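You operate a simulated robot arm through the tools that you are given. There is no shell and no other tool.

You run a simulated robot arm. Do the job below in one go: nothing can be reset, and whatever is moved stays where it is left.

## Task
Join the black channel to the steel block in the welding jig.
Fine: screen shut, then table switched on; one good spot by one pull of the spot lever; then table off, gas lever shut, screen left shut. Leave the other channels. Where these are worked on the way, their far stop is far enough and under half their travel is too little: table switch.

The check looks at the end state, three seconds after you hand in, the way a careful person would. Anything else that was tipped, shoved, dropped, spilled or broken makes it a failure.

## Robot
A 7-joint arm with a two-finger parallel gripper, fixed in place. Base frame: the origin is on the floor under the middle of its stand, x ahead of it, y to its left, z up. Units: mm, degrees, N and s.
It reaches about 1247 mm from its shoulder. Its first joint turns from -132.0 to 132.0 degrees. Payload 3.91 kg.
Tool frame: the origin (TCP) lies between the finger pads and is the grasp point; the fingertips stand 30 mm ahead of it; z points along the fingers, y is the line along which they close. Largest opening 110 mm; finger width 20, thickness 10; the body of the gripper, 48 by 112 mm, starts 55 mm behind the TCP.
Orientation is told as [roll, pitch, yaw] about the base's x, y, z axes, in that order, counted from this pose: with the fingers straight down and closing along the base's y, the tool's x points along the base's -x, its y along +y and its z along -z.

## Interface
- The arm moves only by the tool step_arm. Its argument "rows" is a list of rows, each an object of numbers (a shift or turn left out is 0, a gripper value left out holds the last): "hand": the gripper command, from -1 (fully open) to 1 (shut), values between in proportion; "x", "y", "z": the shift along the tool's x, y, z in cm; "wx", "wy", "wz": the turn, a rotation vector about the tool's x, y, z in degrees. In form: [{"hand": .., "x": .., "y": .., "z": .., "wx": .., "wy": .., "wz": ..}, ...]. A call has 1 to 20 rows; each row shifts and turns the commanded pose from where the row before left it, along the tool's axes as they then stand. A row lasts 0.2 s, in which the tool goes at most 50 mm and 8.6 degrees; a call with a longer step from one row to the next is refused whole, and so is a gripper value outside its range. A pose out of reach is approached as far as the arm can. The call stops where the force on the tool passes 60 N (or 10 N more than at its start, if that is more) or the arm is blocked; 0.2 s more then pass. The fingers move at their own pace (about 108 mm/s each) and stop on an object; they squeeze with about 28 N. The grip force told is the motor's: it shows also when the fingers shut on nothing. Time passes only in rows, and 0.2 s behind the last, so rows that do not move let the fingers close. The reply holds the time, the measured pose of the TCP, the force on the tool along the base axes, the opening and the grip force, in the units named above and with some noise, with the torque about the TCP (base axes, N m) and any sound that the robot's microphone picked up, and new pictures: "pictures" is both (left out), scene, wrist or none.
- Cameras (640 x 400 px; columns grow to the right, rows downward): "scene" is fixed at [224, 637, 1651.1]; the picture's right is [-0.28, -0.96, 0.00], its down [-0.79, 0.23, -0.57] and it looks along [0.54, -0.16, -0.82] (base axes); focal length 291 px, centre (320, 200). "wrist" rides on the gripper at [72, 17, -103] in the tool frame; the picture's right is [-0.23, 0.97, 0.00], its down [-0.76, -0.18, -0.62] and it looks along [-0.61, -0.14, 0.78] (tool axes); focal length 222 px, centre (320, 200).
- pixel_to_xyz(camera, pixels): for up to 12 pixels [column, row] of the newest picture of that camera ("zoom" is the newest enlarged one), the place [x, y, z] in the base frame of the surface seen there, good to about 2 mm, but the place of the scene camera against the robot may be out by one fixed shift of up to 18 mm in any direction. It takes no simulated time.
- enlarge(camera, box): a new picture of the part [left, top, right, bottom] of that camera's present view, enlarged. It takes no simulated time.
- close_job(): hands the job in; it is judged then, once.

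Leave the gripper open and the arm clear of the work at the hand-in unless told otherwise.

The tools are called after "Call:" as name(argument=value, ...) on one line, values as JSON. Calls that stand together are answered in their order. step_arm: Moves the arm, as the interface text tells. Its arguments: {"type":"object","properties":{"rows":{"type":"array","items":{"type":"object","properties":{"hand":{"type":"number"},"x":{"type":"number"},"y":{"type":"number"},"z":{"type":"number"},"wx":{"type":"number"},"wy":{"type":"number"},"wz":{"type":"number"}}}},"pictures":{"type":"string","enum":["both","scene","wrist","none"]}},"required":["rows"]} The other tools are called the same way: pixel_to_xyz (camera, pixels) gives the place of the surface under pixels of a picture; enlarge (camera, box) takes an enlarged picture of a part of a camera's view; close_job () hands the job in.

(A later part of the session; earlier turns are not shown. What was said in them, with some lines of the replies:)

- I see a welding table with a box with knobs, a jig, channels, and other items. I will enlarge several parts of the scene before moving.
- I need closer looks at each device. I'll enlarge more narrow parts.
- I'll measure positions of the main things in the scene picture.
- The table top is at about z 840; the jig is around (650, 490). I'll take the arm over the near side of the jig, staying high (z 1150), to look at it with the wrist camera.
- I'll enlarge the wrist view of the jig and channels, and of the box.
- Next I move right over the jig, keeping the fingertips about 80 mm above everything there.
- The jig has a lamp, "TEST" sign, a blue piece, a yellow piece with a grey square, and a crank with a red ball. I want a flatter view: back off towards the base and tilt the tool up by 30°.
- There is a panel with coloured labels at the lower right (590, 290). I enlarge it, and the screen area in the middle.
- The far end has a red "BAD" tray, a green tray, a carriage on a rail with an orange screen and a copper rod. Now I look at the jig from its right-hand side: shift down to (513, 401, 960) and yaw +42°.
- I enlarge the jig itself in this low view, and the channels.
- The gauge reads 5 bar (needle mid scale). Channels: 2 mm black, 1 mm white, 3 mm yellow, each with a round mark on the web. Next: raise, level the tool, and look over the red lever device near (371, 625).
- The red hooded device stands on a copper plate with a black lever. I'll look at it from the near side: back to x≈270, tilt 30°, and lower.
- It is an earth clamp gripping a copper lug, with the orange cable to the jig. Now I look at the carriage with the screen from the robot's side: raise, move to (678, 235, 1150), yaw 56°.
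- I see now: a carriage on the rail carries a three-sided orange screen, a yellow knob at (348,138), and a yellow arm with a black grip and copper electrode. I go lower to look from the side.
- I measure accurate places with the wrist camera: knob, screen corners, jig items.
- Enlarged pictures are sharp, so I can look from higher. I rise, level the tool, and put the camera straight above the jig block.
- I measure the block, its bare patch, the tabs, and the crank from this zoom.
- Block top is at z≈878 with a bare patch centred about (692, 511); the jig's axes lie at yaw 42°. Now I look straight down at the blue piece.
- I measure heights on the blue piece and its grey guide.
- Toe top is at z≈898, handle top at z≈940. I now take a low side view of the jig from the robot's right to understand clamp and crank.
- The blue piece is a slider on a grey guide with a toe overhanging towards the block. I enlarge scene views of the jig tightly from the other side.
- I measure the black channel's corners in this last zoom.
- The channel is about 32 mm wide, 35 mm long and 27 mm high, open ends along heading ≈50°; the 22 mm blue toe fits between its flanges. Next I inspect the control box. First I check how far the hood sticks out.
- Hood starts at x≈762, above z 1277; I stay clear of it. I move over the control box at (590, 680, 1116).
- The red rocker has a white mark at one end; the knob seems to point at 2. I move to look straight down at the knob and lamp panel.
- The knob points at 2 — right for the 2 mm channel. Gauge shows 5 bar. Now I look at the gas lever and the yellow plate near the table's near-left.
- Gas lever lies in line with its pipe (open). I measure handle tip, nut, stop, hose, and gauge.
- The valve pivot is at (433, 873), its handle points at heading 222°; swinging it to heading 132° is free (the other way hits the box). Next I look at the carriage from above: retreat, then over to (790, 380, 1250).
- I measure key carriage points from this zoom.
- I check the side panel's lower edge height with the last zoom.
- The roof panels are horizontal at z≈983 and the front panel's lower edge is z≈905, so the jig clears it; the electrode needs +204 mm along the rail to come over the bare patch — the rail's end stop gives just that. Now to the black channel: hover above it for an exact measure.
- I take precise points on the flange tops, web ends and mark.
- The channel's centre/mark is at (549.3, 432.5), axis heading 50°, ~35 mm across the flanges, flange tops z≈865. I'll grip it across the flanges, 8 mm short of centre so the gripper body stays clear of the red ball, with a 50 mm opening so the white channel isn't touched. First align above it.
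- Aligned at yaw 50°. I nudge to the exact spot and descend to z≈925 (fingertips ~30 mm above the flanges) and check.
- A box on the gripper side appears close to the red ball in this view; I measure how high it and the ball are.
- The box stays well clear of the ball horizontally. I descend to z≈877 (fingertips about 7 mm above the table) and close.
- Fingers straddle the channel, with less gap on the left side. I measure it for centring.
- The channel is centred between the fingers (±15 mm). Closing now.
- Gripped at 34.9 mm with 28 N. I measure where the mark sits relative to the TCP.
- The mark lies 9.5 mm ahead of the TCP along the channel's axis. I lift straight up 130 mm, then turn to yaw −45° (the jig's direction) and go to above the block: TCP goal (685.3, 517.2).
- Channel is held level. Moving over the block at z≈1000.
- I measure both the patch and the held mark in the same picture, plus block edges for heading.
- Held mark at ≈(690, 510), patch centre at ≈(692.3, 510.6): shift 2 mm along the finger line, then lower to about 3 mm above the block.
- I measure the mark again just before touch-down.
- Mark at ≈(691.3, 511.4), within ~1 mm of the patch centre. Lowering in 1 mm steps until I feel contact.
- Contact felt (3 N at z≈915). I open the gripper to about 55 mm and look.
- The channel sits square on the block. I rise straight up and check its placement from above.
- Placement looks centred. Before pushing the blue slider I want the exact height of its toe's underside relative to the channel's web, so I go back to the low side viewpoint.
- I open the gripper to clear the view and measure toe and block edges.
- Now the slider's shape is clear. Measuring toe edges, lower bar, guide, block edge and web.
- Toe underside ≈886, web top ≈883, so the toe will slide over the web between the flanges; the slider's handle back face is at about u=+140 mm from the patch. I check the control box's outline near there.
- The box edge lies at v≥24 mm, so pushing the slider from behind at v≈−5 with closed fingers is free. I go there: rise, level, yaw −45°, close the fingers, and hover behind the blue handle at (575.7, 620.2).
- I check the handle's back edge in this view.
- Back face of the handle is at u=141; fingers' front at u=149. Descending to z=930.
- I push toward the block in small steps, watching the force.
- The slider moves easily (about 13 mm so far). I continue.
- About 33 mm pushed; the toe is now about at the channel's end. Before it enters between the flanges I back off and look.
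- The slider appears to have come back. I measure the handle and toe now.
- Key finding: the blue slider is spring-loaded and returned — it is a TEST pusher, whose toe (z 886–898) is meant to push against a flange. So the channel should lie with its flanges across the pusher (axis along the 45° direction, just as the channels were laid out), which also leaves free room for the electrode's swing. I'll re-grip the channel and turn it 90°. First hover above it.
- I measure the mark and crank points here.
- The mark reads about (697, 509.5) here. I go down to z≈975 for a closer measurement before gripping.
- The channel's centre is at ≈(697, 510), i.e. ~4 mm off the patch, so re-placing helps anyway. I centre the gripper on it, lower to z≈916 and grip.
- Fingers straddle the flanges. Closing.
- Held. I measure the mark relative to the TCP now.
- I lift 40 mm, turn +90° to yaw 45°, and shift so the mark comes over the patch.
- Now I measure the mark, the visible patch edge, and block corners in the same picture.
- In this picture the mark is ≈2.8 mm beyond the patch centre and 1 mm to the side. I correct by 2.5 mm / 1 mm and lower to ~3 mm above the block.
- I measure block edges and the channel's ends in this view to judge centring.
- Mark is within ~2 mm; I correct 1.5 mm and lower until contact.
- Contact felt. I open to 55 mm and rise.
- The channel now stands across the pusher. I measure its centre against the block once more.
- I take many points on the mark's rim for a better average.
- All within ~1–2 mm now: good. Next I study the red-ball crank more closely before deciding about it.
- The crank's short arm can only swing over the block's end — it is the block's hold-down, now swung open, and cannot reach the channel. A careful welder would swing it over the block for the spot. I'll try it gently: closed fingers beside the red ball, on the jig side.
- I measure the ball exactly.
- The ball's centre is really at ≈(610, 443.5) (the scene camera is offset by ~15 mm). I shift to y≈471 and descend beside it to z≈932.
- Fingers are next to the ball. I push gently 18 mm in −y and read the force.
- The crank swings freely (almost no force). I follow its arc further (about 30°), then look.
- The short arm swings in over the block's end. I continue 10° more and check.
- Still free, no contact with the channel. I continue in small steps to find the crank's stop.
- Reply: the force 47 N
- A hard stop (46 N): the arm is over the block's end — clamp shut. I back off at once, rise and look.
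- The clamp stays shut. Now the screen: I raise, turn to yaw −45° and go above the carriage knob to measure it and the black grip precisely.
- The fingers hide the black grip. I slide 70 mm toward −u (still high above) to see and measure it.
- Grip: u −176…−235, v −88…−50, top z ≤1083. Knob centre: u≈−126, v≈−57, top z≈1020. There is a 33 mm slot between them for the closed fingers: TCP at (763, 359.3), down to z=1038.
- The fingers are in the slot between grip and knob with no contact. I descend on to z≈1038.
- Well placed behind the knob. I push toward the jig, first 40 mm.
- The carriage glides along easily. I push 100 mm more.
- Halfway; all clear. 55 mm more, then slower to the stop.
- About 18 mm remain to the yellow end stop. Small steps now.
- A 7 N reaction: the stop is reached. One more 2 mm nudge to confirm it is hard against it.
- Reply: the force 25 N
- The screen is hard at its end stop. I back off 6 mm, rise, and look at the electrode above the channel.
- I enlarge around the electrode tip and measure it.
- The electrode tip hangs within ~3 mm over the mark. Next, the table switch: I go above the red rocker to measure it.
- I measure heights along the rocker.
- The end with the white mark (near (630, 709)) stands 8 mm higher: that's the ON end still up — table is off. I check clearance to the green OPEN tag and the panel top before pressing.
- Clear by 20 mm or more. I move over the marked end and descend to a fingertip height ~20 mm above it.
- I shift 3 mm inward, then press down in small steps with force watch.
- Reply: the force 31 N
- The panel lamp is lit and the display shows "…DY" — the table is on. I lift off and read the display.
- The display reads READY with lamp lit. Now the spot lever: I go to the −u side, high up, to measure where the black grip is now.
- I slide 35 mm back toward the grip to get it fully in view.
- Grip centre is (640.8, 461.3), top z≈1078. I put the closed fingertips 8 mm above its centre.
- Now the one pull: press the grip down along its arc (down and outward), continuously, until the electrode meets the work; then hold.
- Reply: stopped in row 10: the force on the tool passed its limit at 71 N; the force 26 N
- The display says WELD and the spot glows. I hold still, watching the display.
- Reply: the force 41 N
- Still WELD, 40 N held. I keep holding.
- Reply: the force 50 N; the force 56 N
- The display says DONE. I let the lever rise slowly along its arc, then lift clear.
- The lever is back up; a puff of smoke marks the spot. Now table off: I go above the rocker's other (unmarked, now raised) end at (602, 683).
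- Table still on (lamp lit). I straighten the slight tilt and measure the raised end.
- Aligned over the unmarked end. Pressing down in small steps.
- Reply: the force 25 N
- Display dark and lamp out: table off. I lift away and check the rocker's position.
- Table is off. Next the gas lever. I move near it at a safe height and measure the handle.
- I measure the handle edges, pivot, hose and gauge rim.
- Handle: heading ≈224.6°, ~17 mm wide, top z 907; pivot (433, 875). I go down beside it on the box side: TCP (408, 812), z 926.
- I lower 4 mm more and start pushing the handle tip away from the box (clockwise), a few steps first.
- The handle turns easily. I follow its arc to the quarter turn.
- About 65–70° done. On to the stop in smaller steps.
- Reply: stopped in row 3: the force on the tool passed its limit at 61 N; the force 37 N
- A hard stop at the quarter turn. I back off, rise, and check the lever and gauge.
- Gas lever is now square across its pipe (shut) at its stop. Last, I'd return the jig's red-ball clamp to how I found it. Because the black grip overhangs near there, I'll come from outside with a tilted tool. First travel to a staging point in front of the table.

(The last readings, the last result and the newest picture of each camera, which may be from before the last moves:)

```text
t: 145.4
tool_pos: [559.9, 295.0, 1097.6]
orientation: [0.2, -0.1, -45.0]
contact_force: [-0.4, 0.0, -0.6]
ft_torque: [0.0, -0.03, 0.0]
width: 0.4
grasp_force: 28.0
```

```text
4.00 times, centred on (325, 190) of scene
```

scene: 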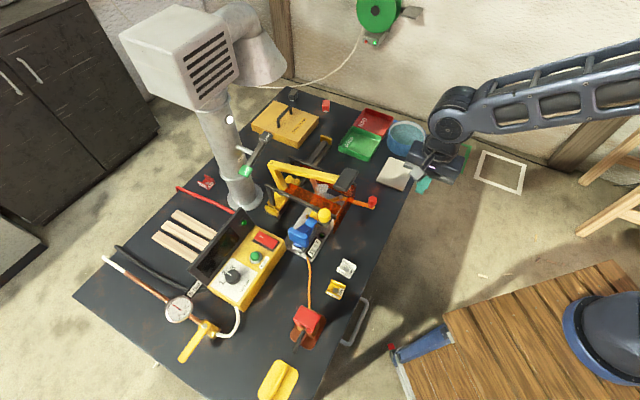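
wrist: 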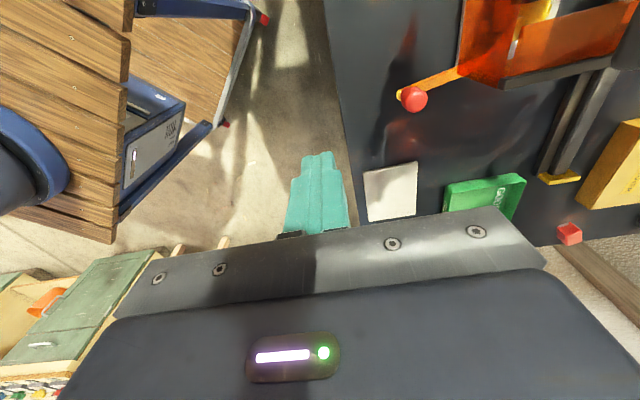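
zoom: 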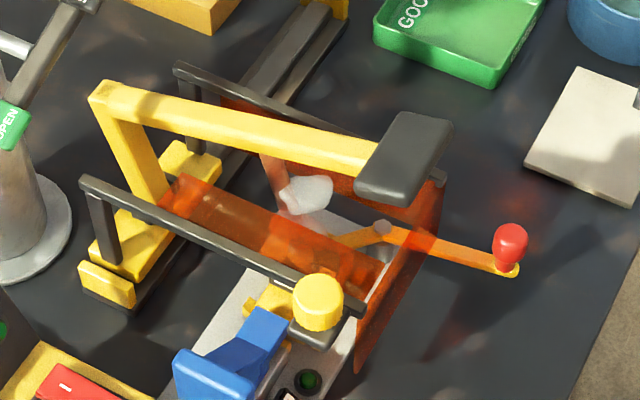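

Gas lever shut confirmed; screen at its stop. I measure the ball.

Call:
pixel_to_xyz(camera="wrist", pixels=[[414, 99], [405, 97], [424, 99], [414, 90], [414, 108], [400, 96], [435, 82], [462, 72], [490, 60]])

```text
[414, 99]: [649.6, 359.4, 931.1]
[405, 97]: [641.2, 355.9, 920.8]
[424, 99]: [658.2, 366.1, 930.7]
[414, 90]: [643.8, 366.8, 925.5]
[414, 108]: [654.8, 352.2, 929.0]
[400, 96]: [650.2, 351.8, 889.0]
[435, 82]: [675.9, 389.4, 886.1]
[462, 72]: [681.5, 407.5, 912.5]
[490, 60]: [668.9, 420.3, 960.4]
```

Ball now at ≈(649.5, 360), i.e. 54° from where I found it. I turn the tool to yaw 45°, tilt 45°, and bring it in from outside.

Call:
step_arm(rows=[{"wz": -8.5}, {"wz": -8.5}, {"wz": -8.5}, {"wz": -8.5}, {"wz": -8.5}, {"wz": -8.5}, {"wz": -8.5}, {"wz": -8.5}, {"wz": -8.5}, {"wz": -8.5}, {"wz": -5}, {"wy": -7.5}, {"wy": -7.5}, {"wy": -7.5}, {"wy": -7.5}, {"wy": -7.5}, {"wy": -7.5}, {}], pictures="none")

Call:
step_arm(rows=[{"y": -1.1, "z": 3.49}, {"y": -1.1, "z": 3.49}, {"y": -1.1, "z": 3.49}, {"y": -1.1, "z": 3.49}, {}])

Call:
enlarge(camera="scene", box=[300, 120, 440, 240])

```text
t: 149.2
tool_pos: [559.8, 298.6, 1093.2]
orientation: [-0.2, -41.4, 45.4]
contact_force: [-0.8, -0.6, 0.9]
ft_torque: [-0.05, 0.02, -0.03]
width: 0.1
grasp_force: 28.5
out of reach, approached as far as the arm can: row 17
```

```text
t: 150.4
tool_pos: [658.9, 330.4, 990.8]
orientation: [-0.3, -41.3, 45.2]
contact_force: [-0.4, -0.3, -0.1]
ft_torque: [0.01, 0.01, 0.02]
width: 0.1
grasp_force: 28.1
```

scene: 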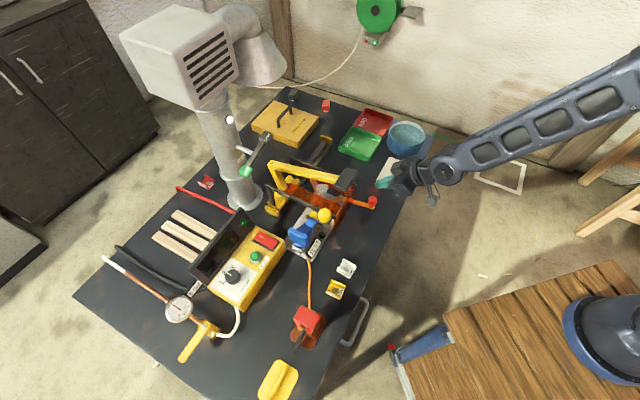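
wrist: 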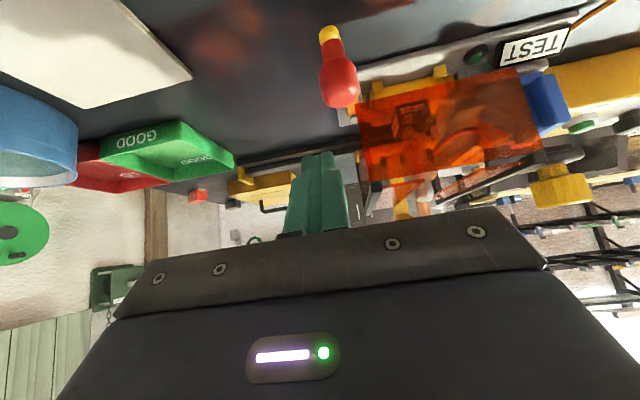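

```text
3.33 times, centred on (370, 180) of scene
```

zoom: 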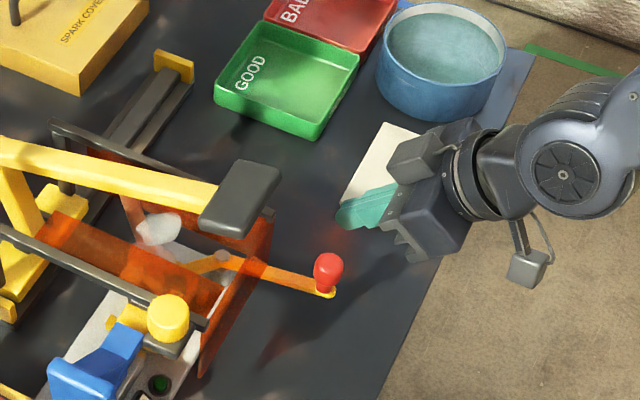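

The full 45° tilt is just out of reach; I ease it to 37.5° and read the pose.

Call:
step_arm(rows=[{"wy": 7.5}, {}, {}], pictures="none")

```text
t: 151.2
tool_pos: [659.0, 330.1, 990.2]
orientation: [-0.2, -33.9, 45.1]
contact_force: [0.2, -0.8, 1.6]
ft_torque: [0.0, -0.01, -0.03]
width: 0.0
grasp_force: 28.7
```

Pose is now consistent. I lower the fingers to the ball's level, a few mm to its far (−u) side.

Call:
step_arm(rows=[{"x": 1.28, "y": -0.1, "z": 2.59}, {"x": 1.28, "y": -0.1, "z": 2.59}, {}])

Call:
enlarge(camera="scene", box=[320, 150, 440, 240])

Call:
enlarge(camera="wrist", box=[240, 40, 440, 220])

```text
t: 152.0
tool_pos: [666.0, 334.7, 932.9]
orientation: [-0.2, -33.7, 45.2]
contact_force: [0.1, -0.1, 0.4]
ft_torque: [0.0, -0.02, 0.0]
width: 0.0
grasp_force: 28.0
```

scene: 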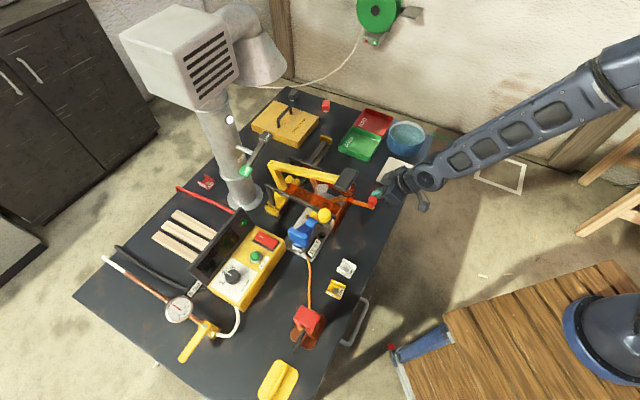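
wrist: 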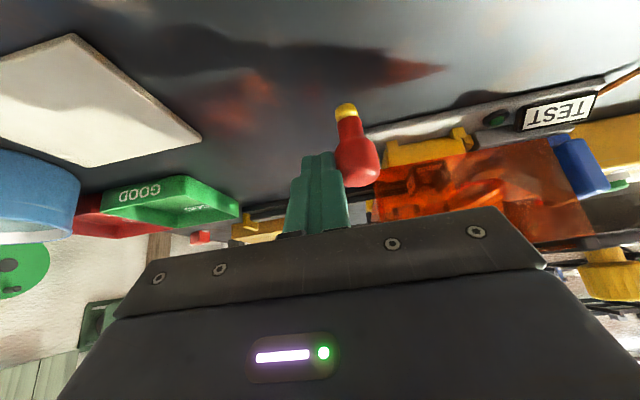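

```text
4.44 times, centred on (380, 195) of scene
```

zoom: 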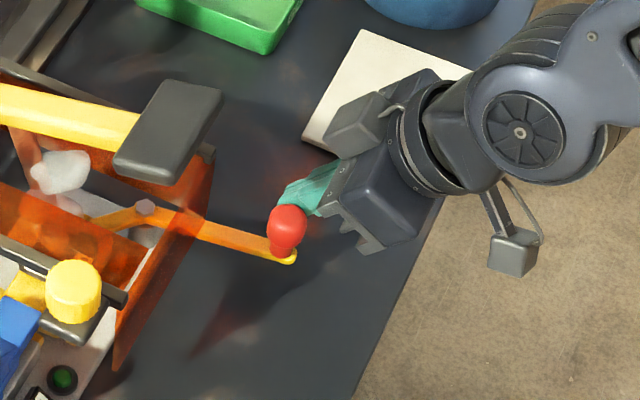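

```text
2.22 times, centred on (340, 130) of wrist
```

zoom: 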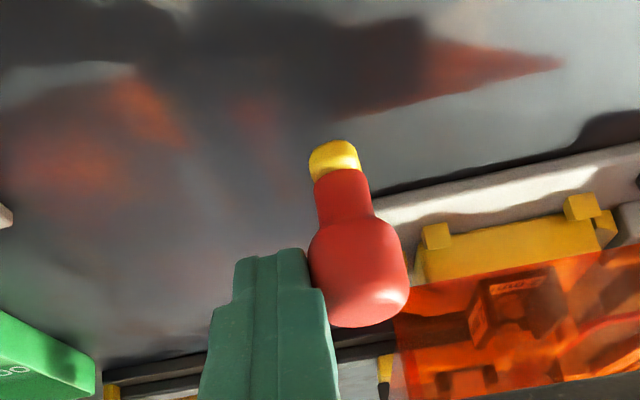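

The finger is right beside the ball. I sweep the crank back along its arc, first ~30°.

Call:
step_arm(rows=[{"y": 0.947, "x": 0.169, "z": -0.113}, {"y": 0.947, "x": 0.169, "z": -0.113}, {"y": 0.947, "x": 0.169, "z": -0.113}, {"y": 0.8, "x": 0.05, "z": -0.035}, {"y": 0.8, "x": 0.05, "z": -0.035}, {"y": 0.83, "x": -0.055, "z": 0.037}, {"y": 0.83, "x": -0.055, "z": 0.037}, {}])

Call:
enlarge(camera="scene", box=[300, 150, 420, 240])

```text
t: 153.8
tool_pos: [617.3, 375.3, 931.4]
orientation: [-0.2, -33.8, 45.2]
contact_force: [0.3, -0.1, 1.3]
ft_torque: [-0.02, 0.04, 0.01]
width: 0.0
grasp_force: 28.4
```

scene: 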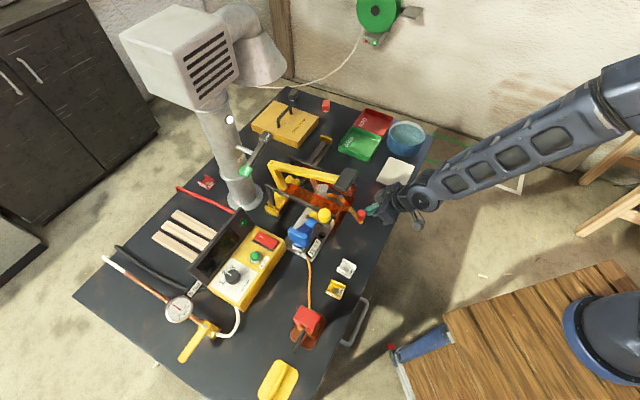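
wrist: 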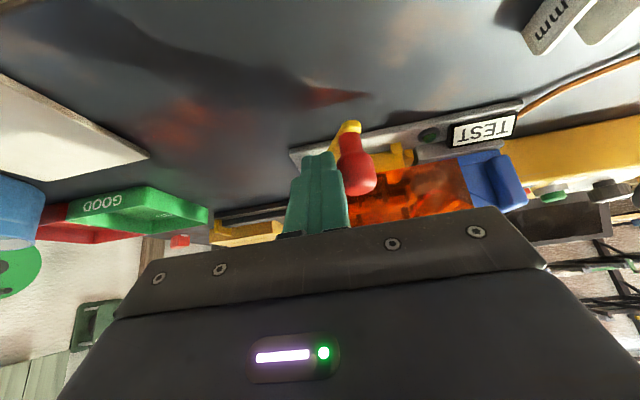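

```text
4.44 times, centred on (360, 195) of scene
```

zoom: 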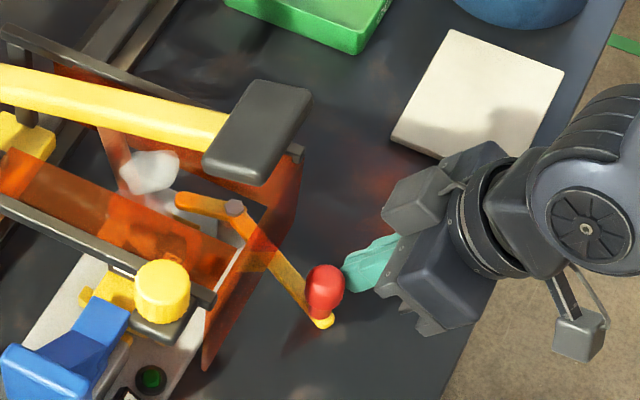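

Moving well, and the ball stays outside the screen's front panel. I complete the last ~20°.

Call:
step_arm(rows=[{"y": 0.83, "x": -0.175, "z": 0.117}, {"y": 0.83, "x": -0.175, "z": 0.117}, {"y": 0.6, "x": -0.22, "z": 0.15}, {}], pictures="none")

Call:
step_arm(rows=[{"y": 0.5, "x": -0.18, "z": 0.12}, {"y": 0.3, "x": -0.12, "z": 0.08}, {}])

Call:
enlarge(camera="scene", box=[290, 150, 410, 240])

```text
t: 154.8
tool_pos: [604.9, 395.7, 932.2]
orientation: [-0.2, -33.8, 45.2]
contact_force: [-0.6, 1.2, 0.2]
ft_torque: [-0.03, -0.05, -0.03]
width: 0.0
grasp_force: 28.2
```

```text
t: 155.6
tool_pos: [602.7, 402.8, 932.9]
orientation: [-0.1, -33.8, 45.1]
contact_force: [0.4, -0.8, 0.5]
ft_torque: [-0.01, 0.0, -0.03]
width: 0.0
grasp_force: 27.9
```

scene: 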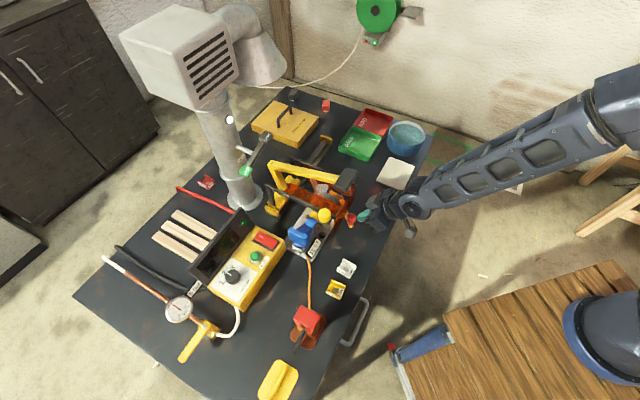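
wrist: 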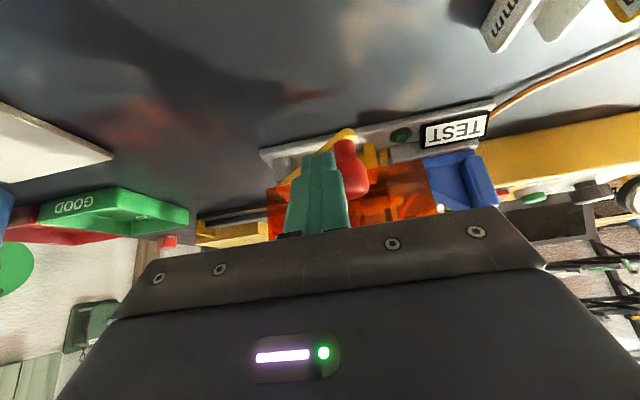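

```text
4.44 times, centred on (350, 195) of scene
```

zoom: 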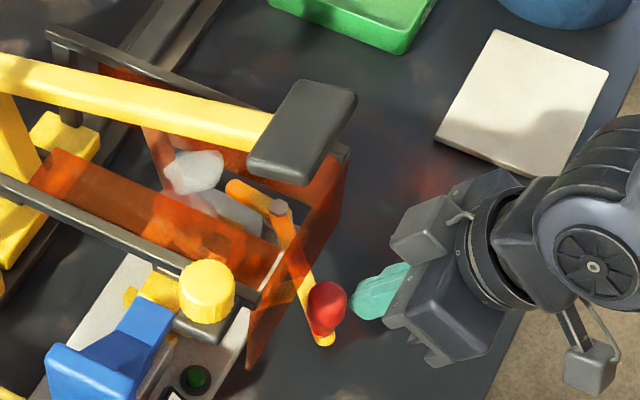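

Nearly at its original place (ball at scene pixel ≈(351.5, 217.5) vs. (351, 218.5) at the start). One more gentle 3 mm.

Call:
step_arm(rows=[{"y": 0.2, "x": -0.15, "z": 0.1}, {"y": 0.1, "x": -0.08, "z": 0.05}, {}])

Call:
enlarge(camera="scene", box=[325, 185, 360, 230])

```text
t: 156.4
tool_pos: [602.2, 405.6, 932.9]
orientation: [-0.1, -33.7, 45.0]
contact_force: [-6.3, -38.8, 6.6]
ft_torque: [-0.57, 0.0, -0.28]
width: 0.0
grasp_force: 28.2
```

scene: 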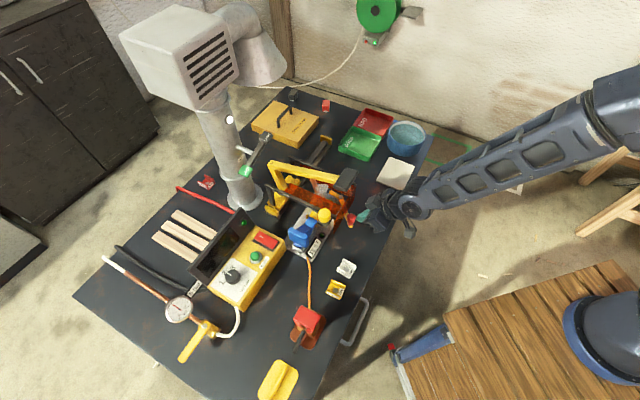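
wrist: 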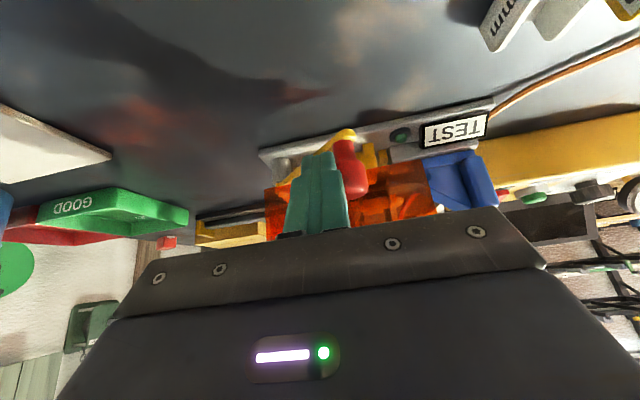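

```text
8.89 times, centred on (342, 208) of scene
```

zoom: 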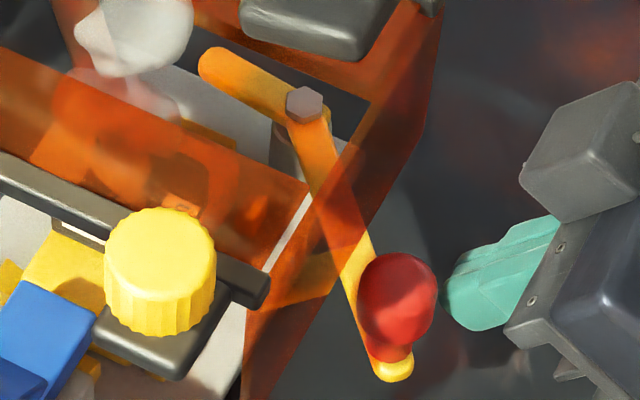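

At its stop, in exactly the starting position. I back off, withdraw outward and up, then open the gripper.

Call:
step_arm(rows=[{"y": -0.4, "x": 0.1}, {"y": -0.8, "x": 0.2}, {"y": -0.5, "z": -3}, {"z": -4.5}, {"z": -4.5}, {"z": -4.5, "hand": -1}, {"x": -2, "z": -3}, {}])

Call:
enlarge(camera="scene", box=[260, 140, 390, 250])

```text
t: 158.2
tool_pos: [548.4, 329.7, 1104.1]
orientation: [-0.2, -33.8, 45.2]
contact_force: [-0.8, 0.6, 0.6]
ft_torque: [0.02, -0.01, 0.01]
width: 109.8
grasp_force: 0.1
```

scene: 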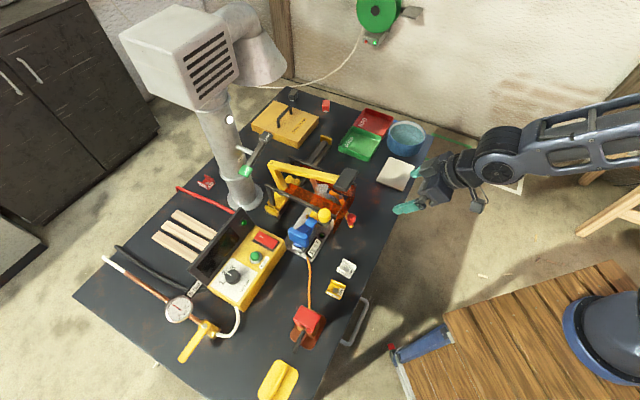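
wrist: 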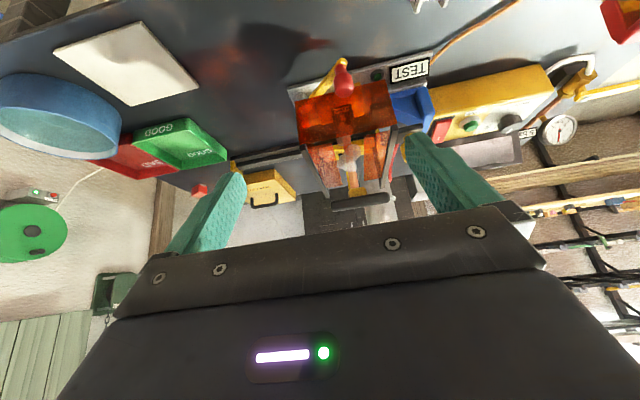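

```text
3.64 times, centred on (325, 195) of scene
```

zoom: 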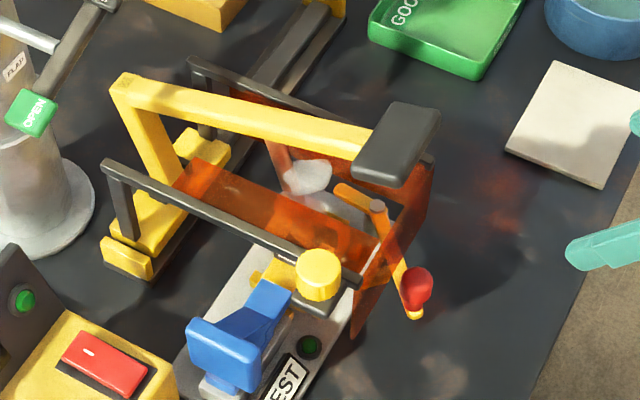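

I enlarge the view of the spot under the screen to check the joint and that blob.

Call:
enlarge(camera="wrist", box=[280, 60, 420, 210])

Call:
enlarge(camera="scene", box=[300, 170, 360, 215])

```text
2.67 times, centred on (350, 135) of wrist
```

zoom: 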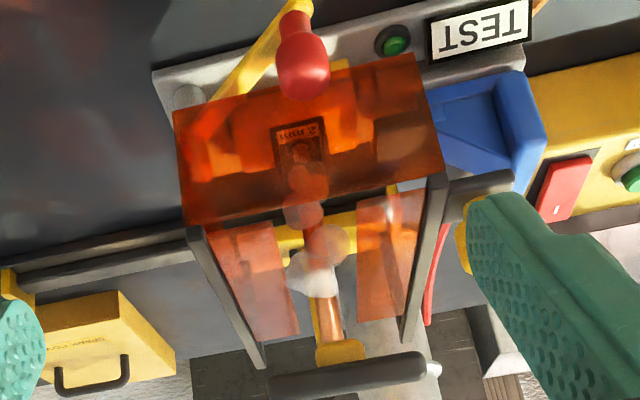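

```text
8.89 times, centred on (330, 192) of scene
```

zoom: 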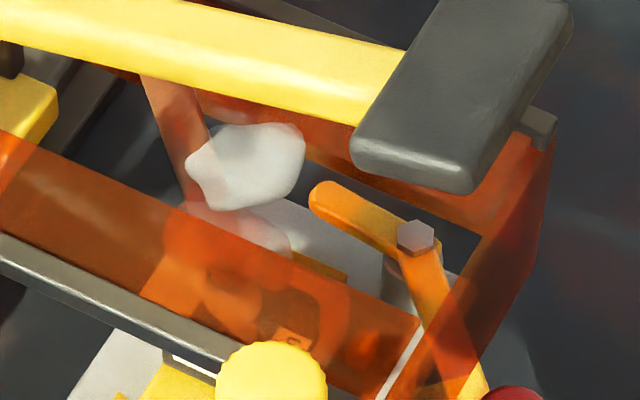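

Only lingering smoke puffs. I enlarge the channel itself through the orange panel.

Call:
enlarge(camera="wrist", box=[310, 85, 380, 140])

```text
7.27 times, centred on (345, 112) of wrist
```

zoom: 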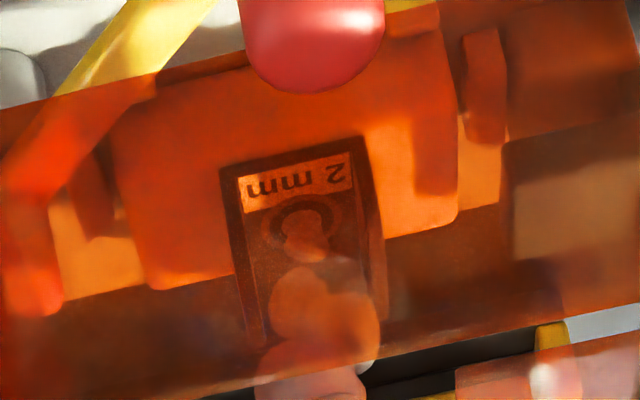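

The channel sits on the block with a heat-tinted ring around its mark — a proper spot. Other channels are untouched. I level the tool and retreat high and clear with the gripper open, then take a final look.

Call:
step_arm(rows=[{"z": -4, "hand": -1}, {"z": -4}, {"wy": 8.4}, {"wy": 8.4}, {"wy": 8.4}, {"wy": 8.4}, {"z": -4}, {"z": -4}, {}, {}])

Call:
enlarge(camera="scene", box=[80, 150, 400, 400])

Call:
enlarge(camera="scene", box=[240, 140, 380, 250])

```text
t: 160.4
tool_pos: [516.1, 298.8, 1250.5]
orientation: [-0.3, -0.2, 45.0]
contact_force: [-0.4, 0.2, -0.1]
ft_torque: [0.03, 0.0, -0.01]
width: 110.0
grasp_force: 0.1
```

scene: 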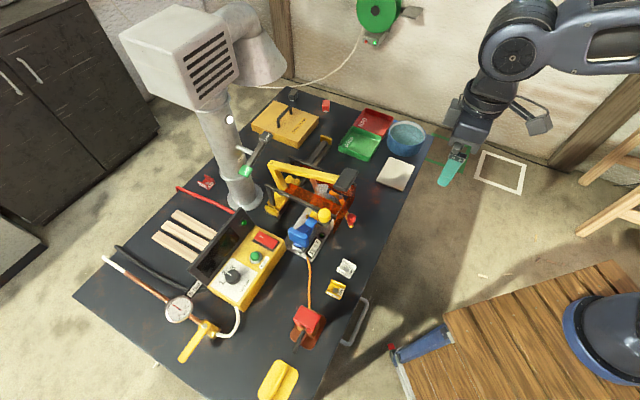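
wrist: 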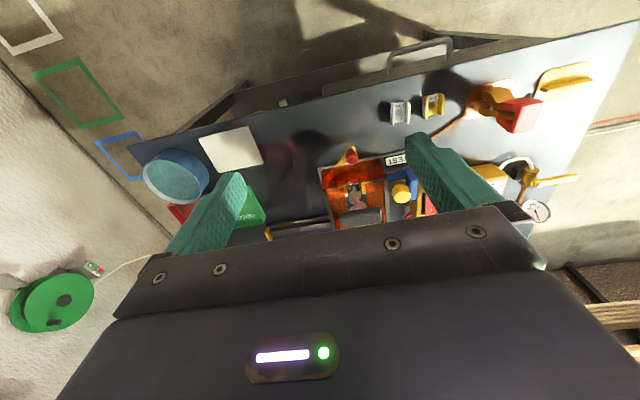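

```text
1.60 times, centred on (240, 275) of scene
```

zoom: 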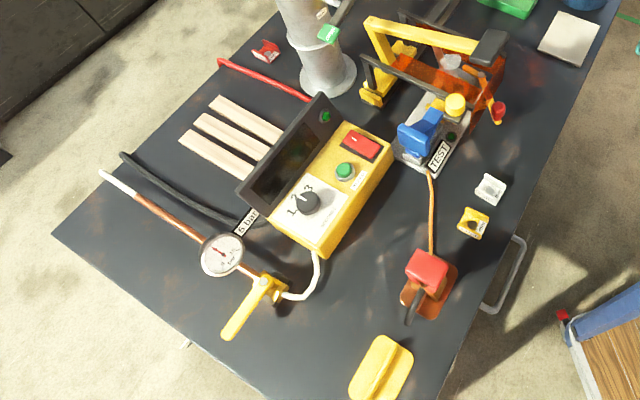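

```text
3.64 times, centred on (310, 195) of scene
```

zoom: 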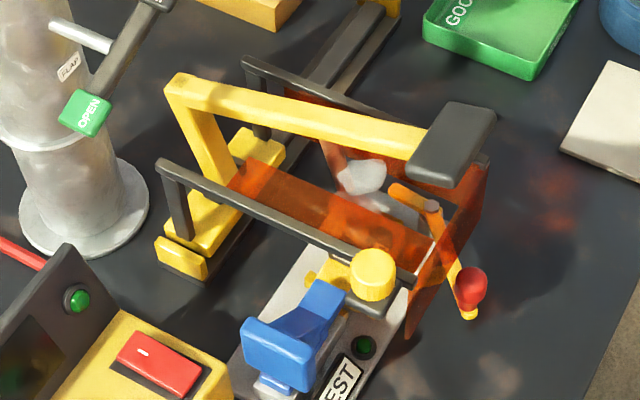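

Final state: channel spotted to the block, screen shut at its stop, table off (display and lamp dark), gas lever shut across its pipe, spot lever up, clamp as found, other channels untouched, gripper open and clear. I hand in.

Call:
close_job()

```text
The job is handed in.
```

The black channel is joined to the steel block with one spot, and I have handed the job in. I have not seen the checker's result.

- **The spot:** I pulled the spot lever once, with the timer at 2 seconds for the 2 mm channel and the gauge at 5 bar. The display went READY, WELD, DONE. Through the screen I could see a heat-tinted ring around the channel's mark. I did not press the TEST pusher after welding.
- **The order:** I shut the screen first and then switched the table on. After the spot I switched the table off and then shut the gas lever. The screen stayed shut.
- **End state:** The screen is against its end stop and the gas lever is at its shut stop. The display and lamp are dark, and the lever is back up. The gripper is open and the arm is clear.

I also worked three things you did not mention:

- **The channel:** I set it in the jig twice. The first time its flanges ran along the jig, so I picked it up again and turned it 90° before welding.
- **The TEST pusher:** I pushed it in about 33 mm while the channel was still unwelded. It sprang back to where it was.
- **The red-ball clamp:** I swung it over the block before the spot, judging that it holds the block down. Afterwards I returned it to where I found it.

The other channels were not touched. Some smoke still hung around the spot at hand-in.
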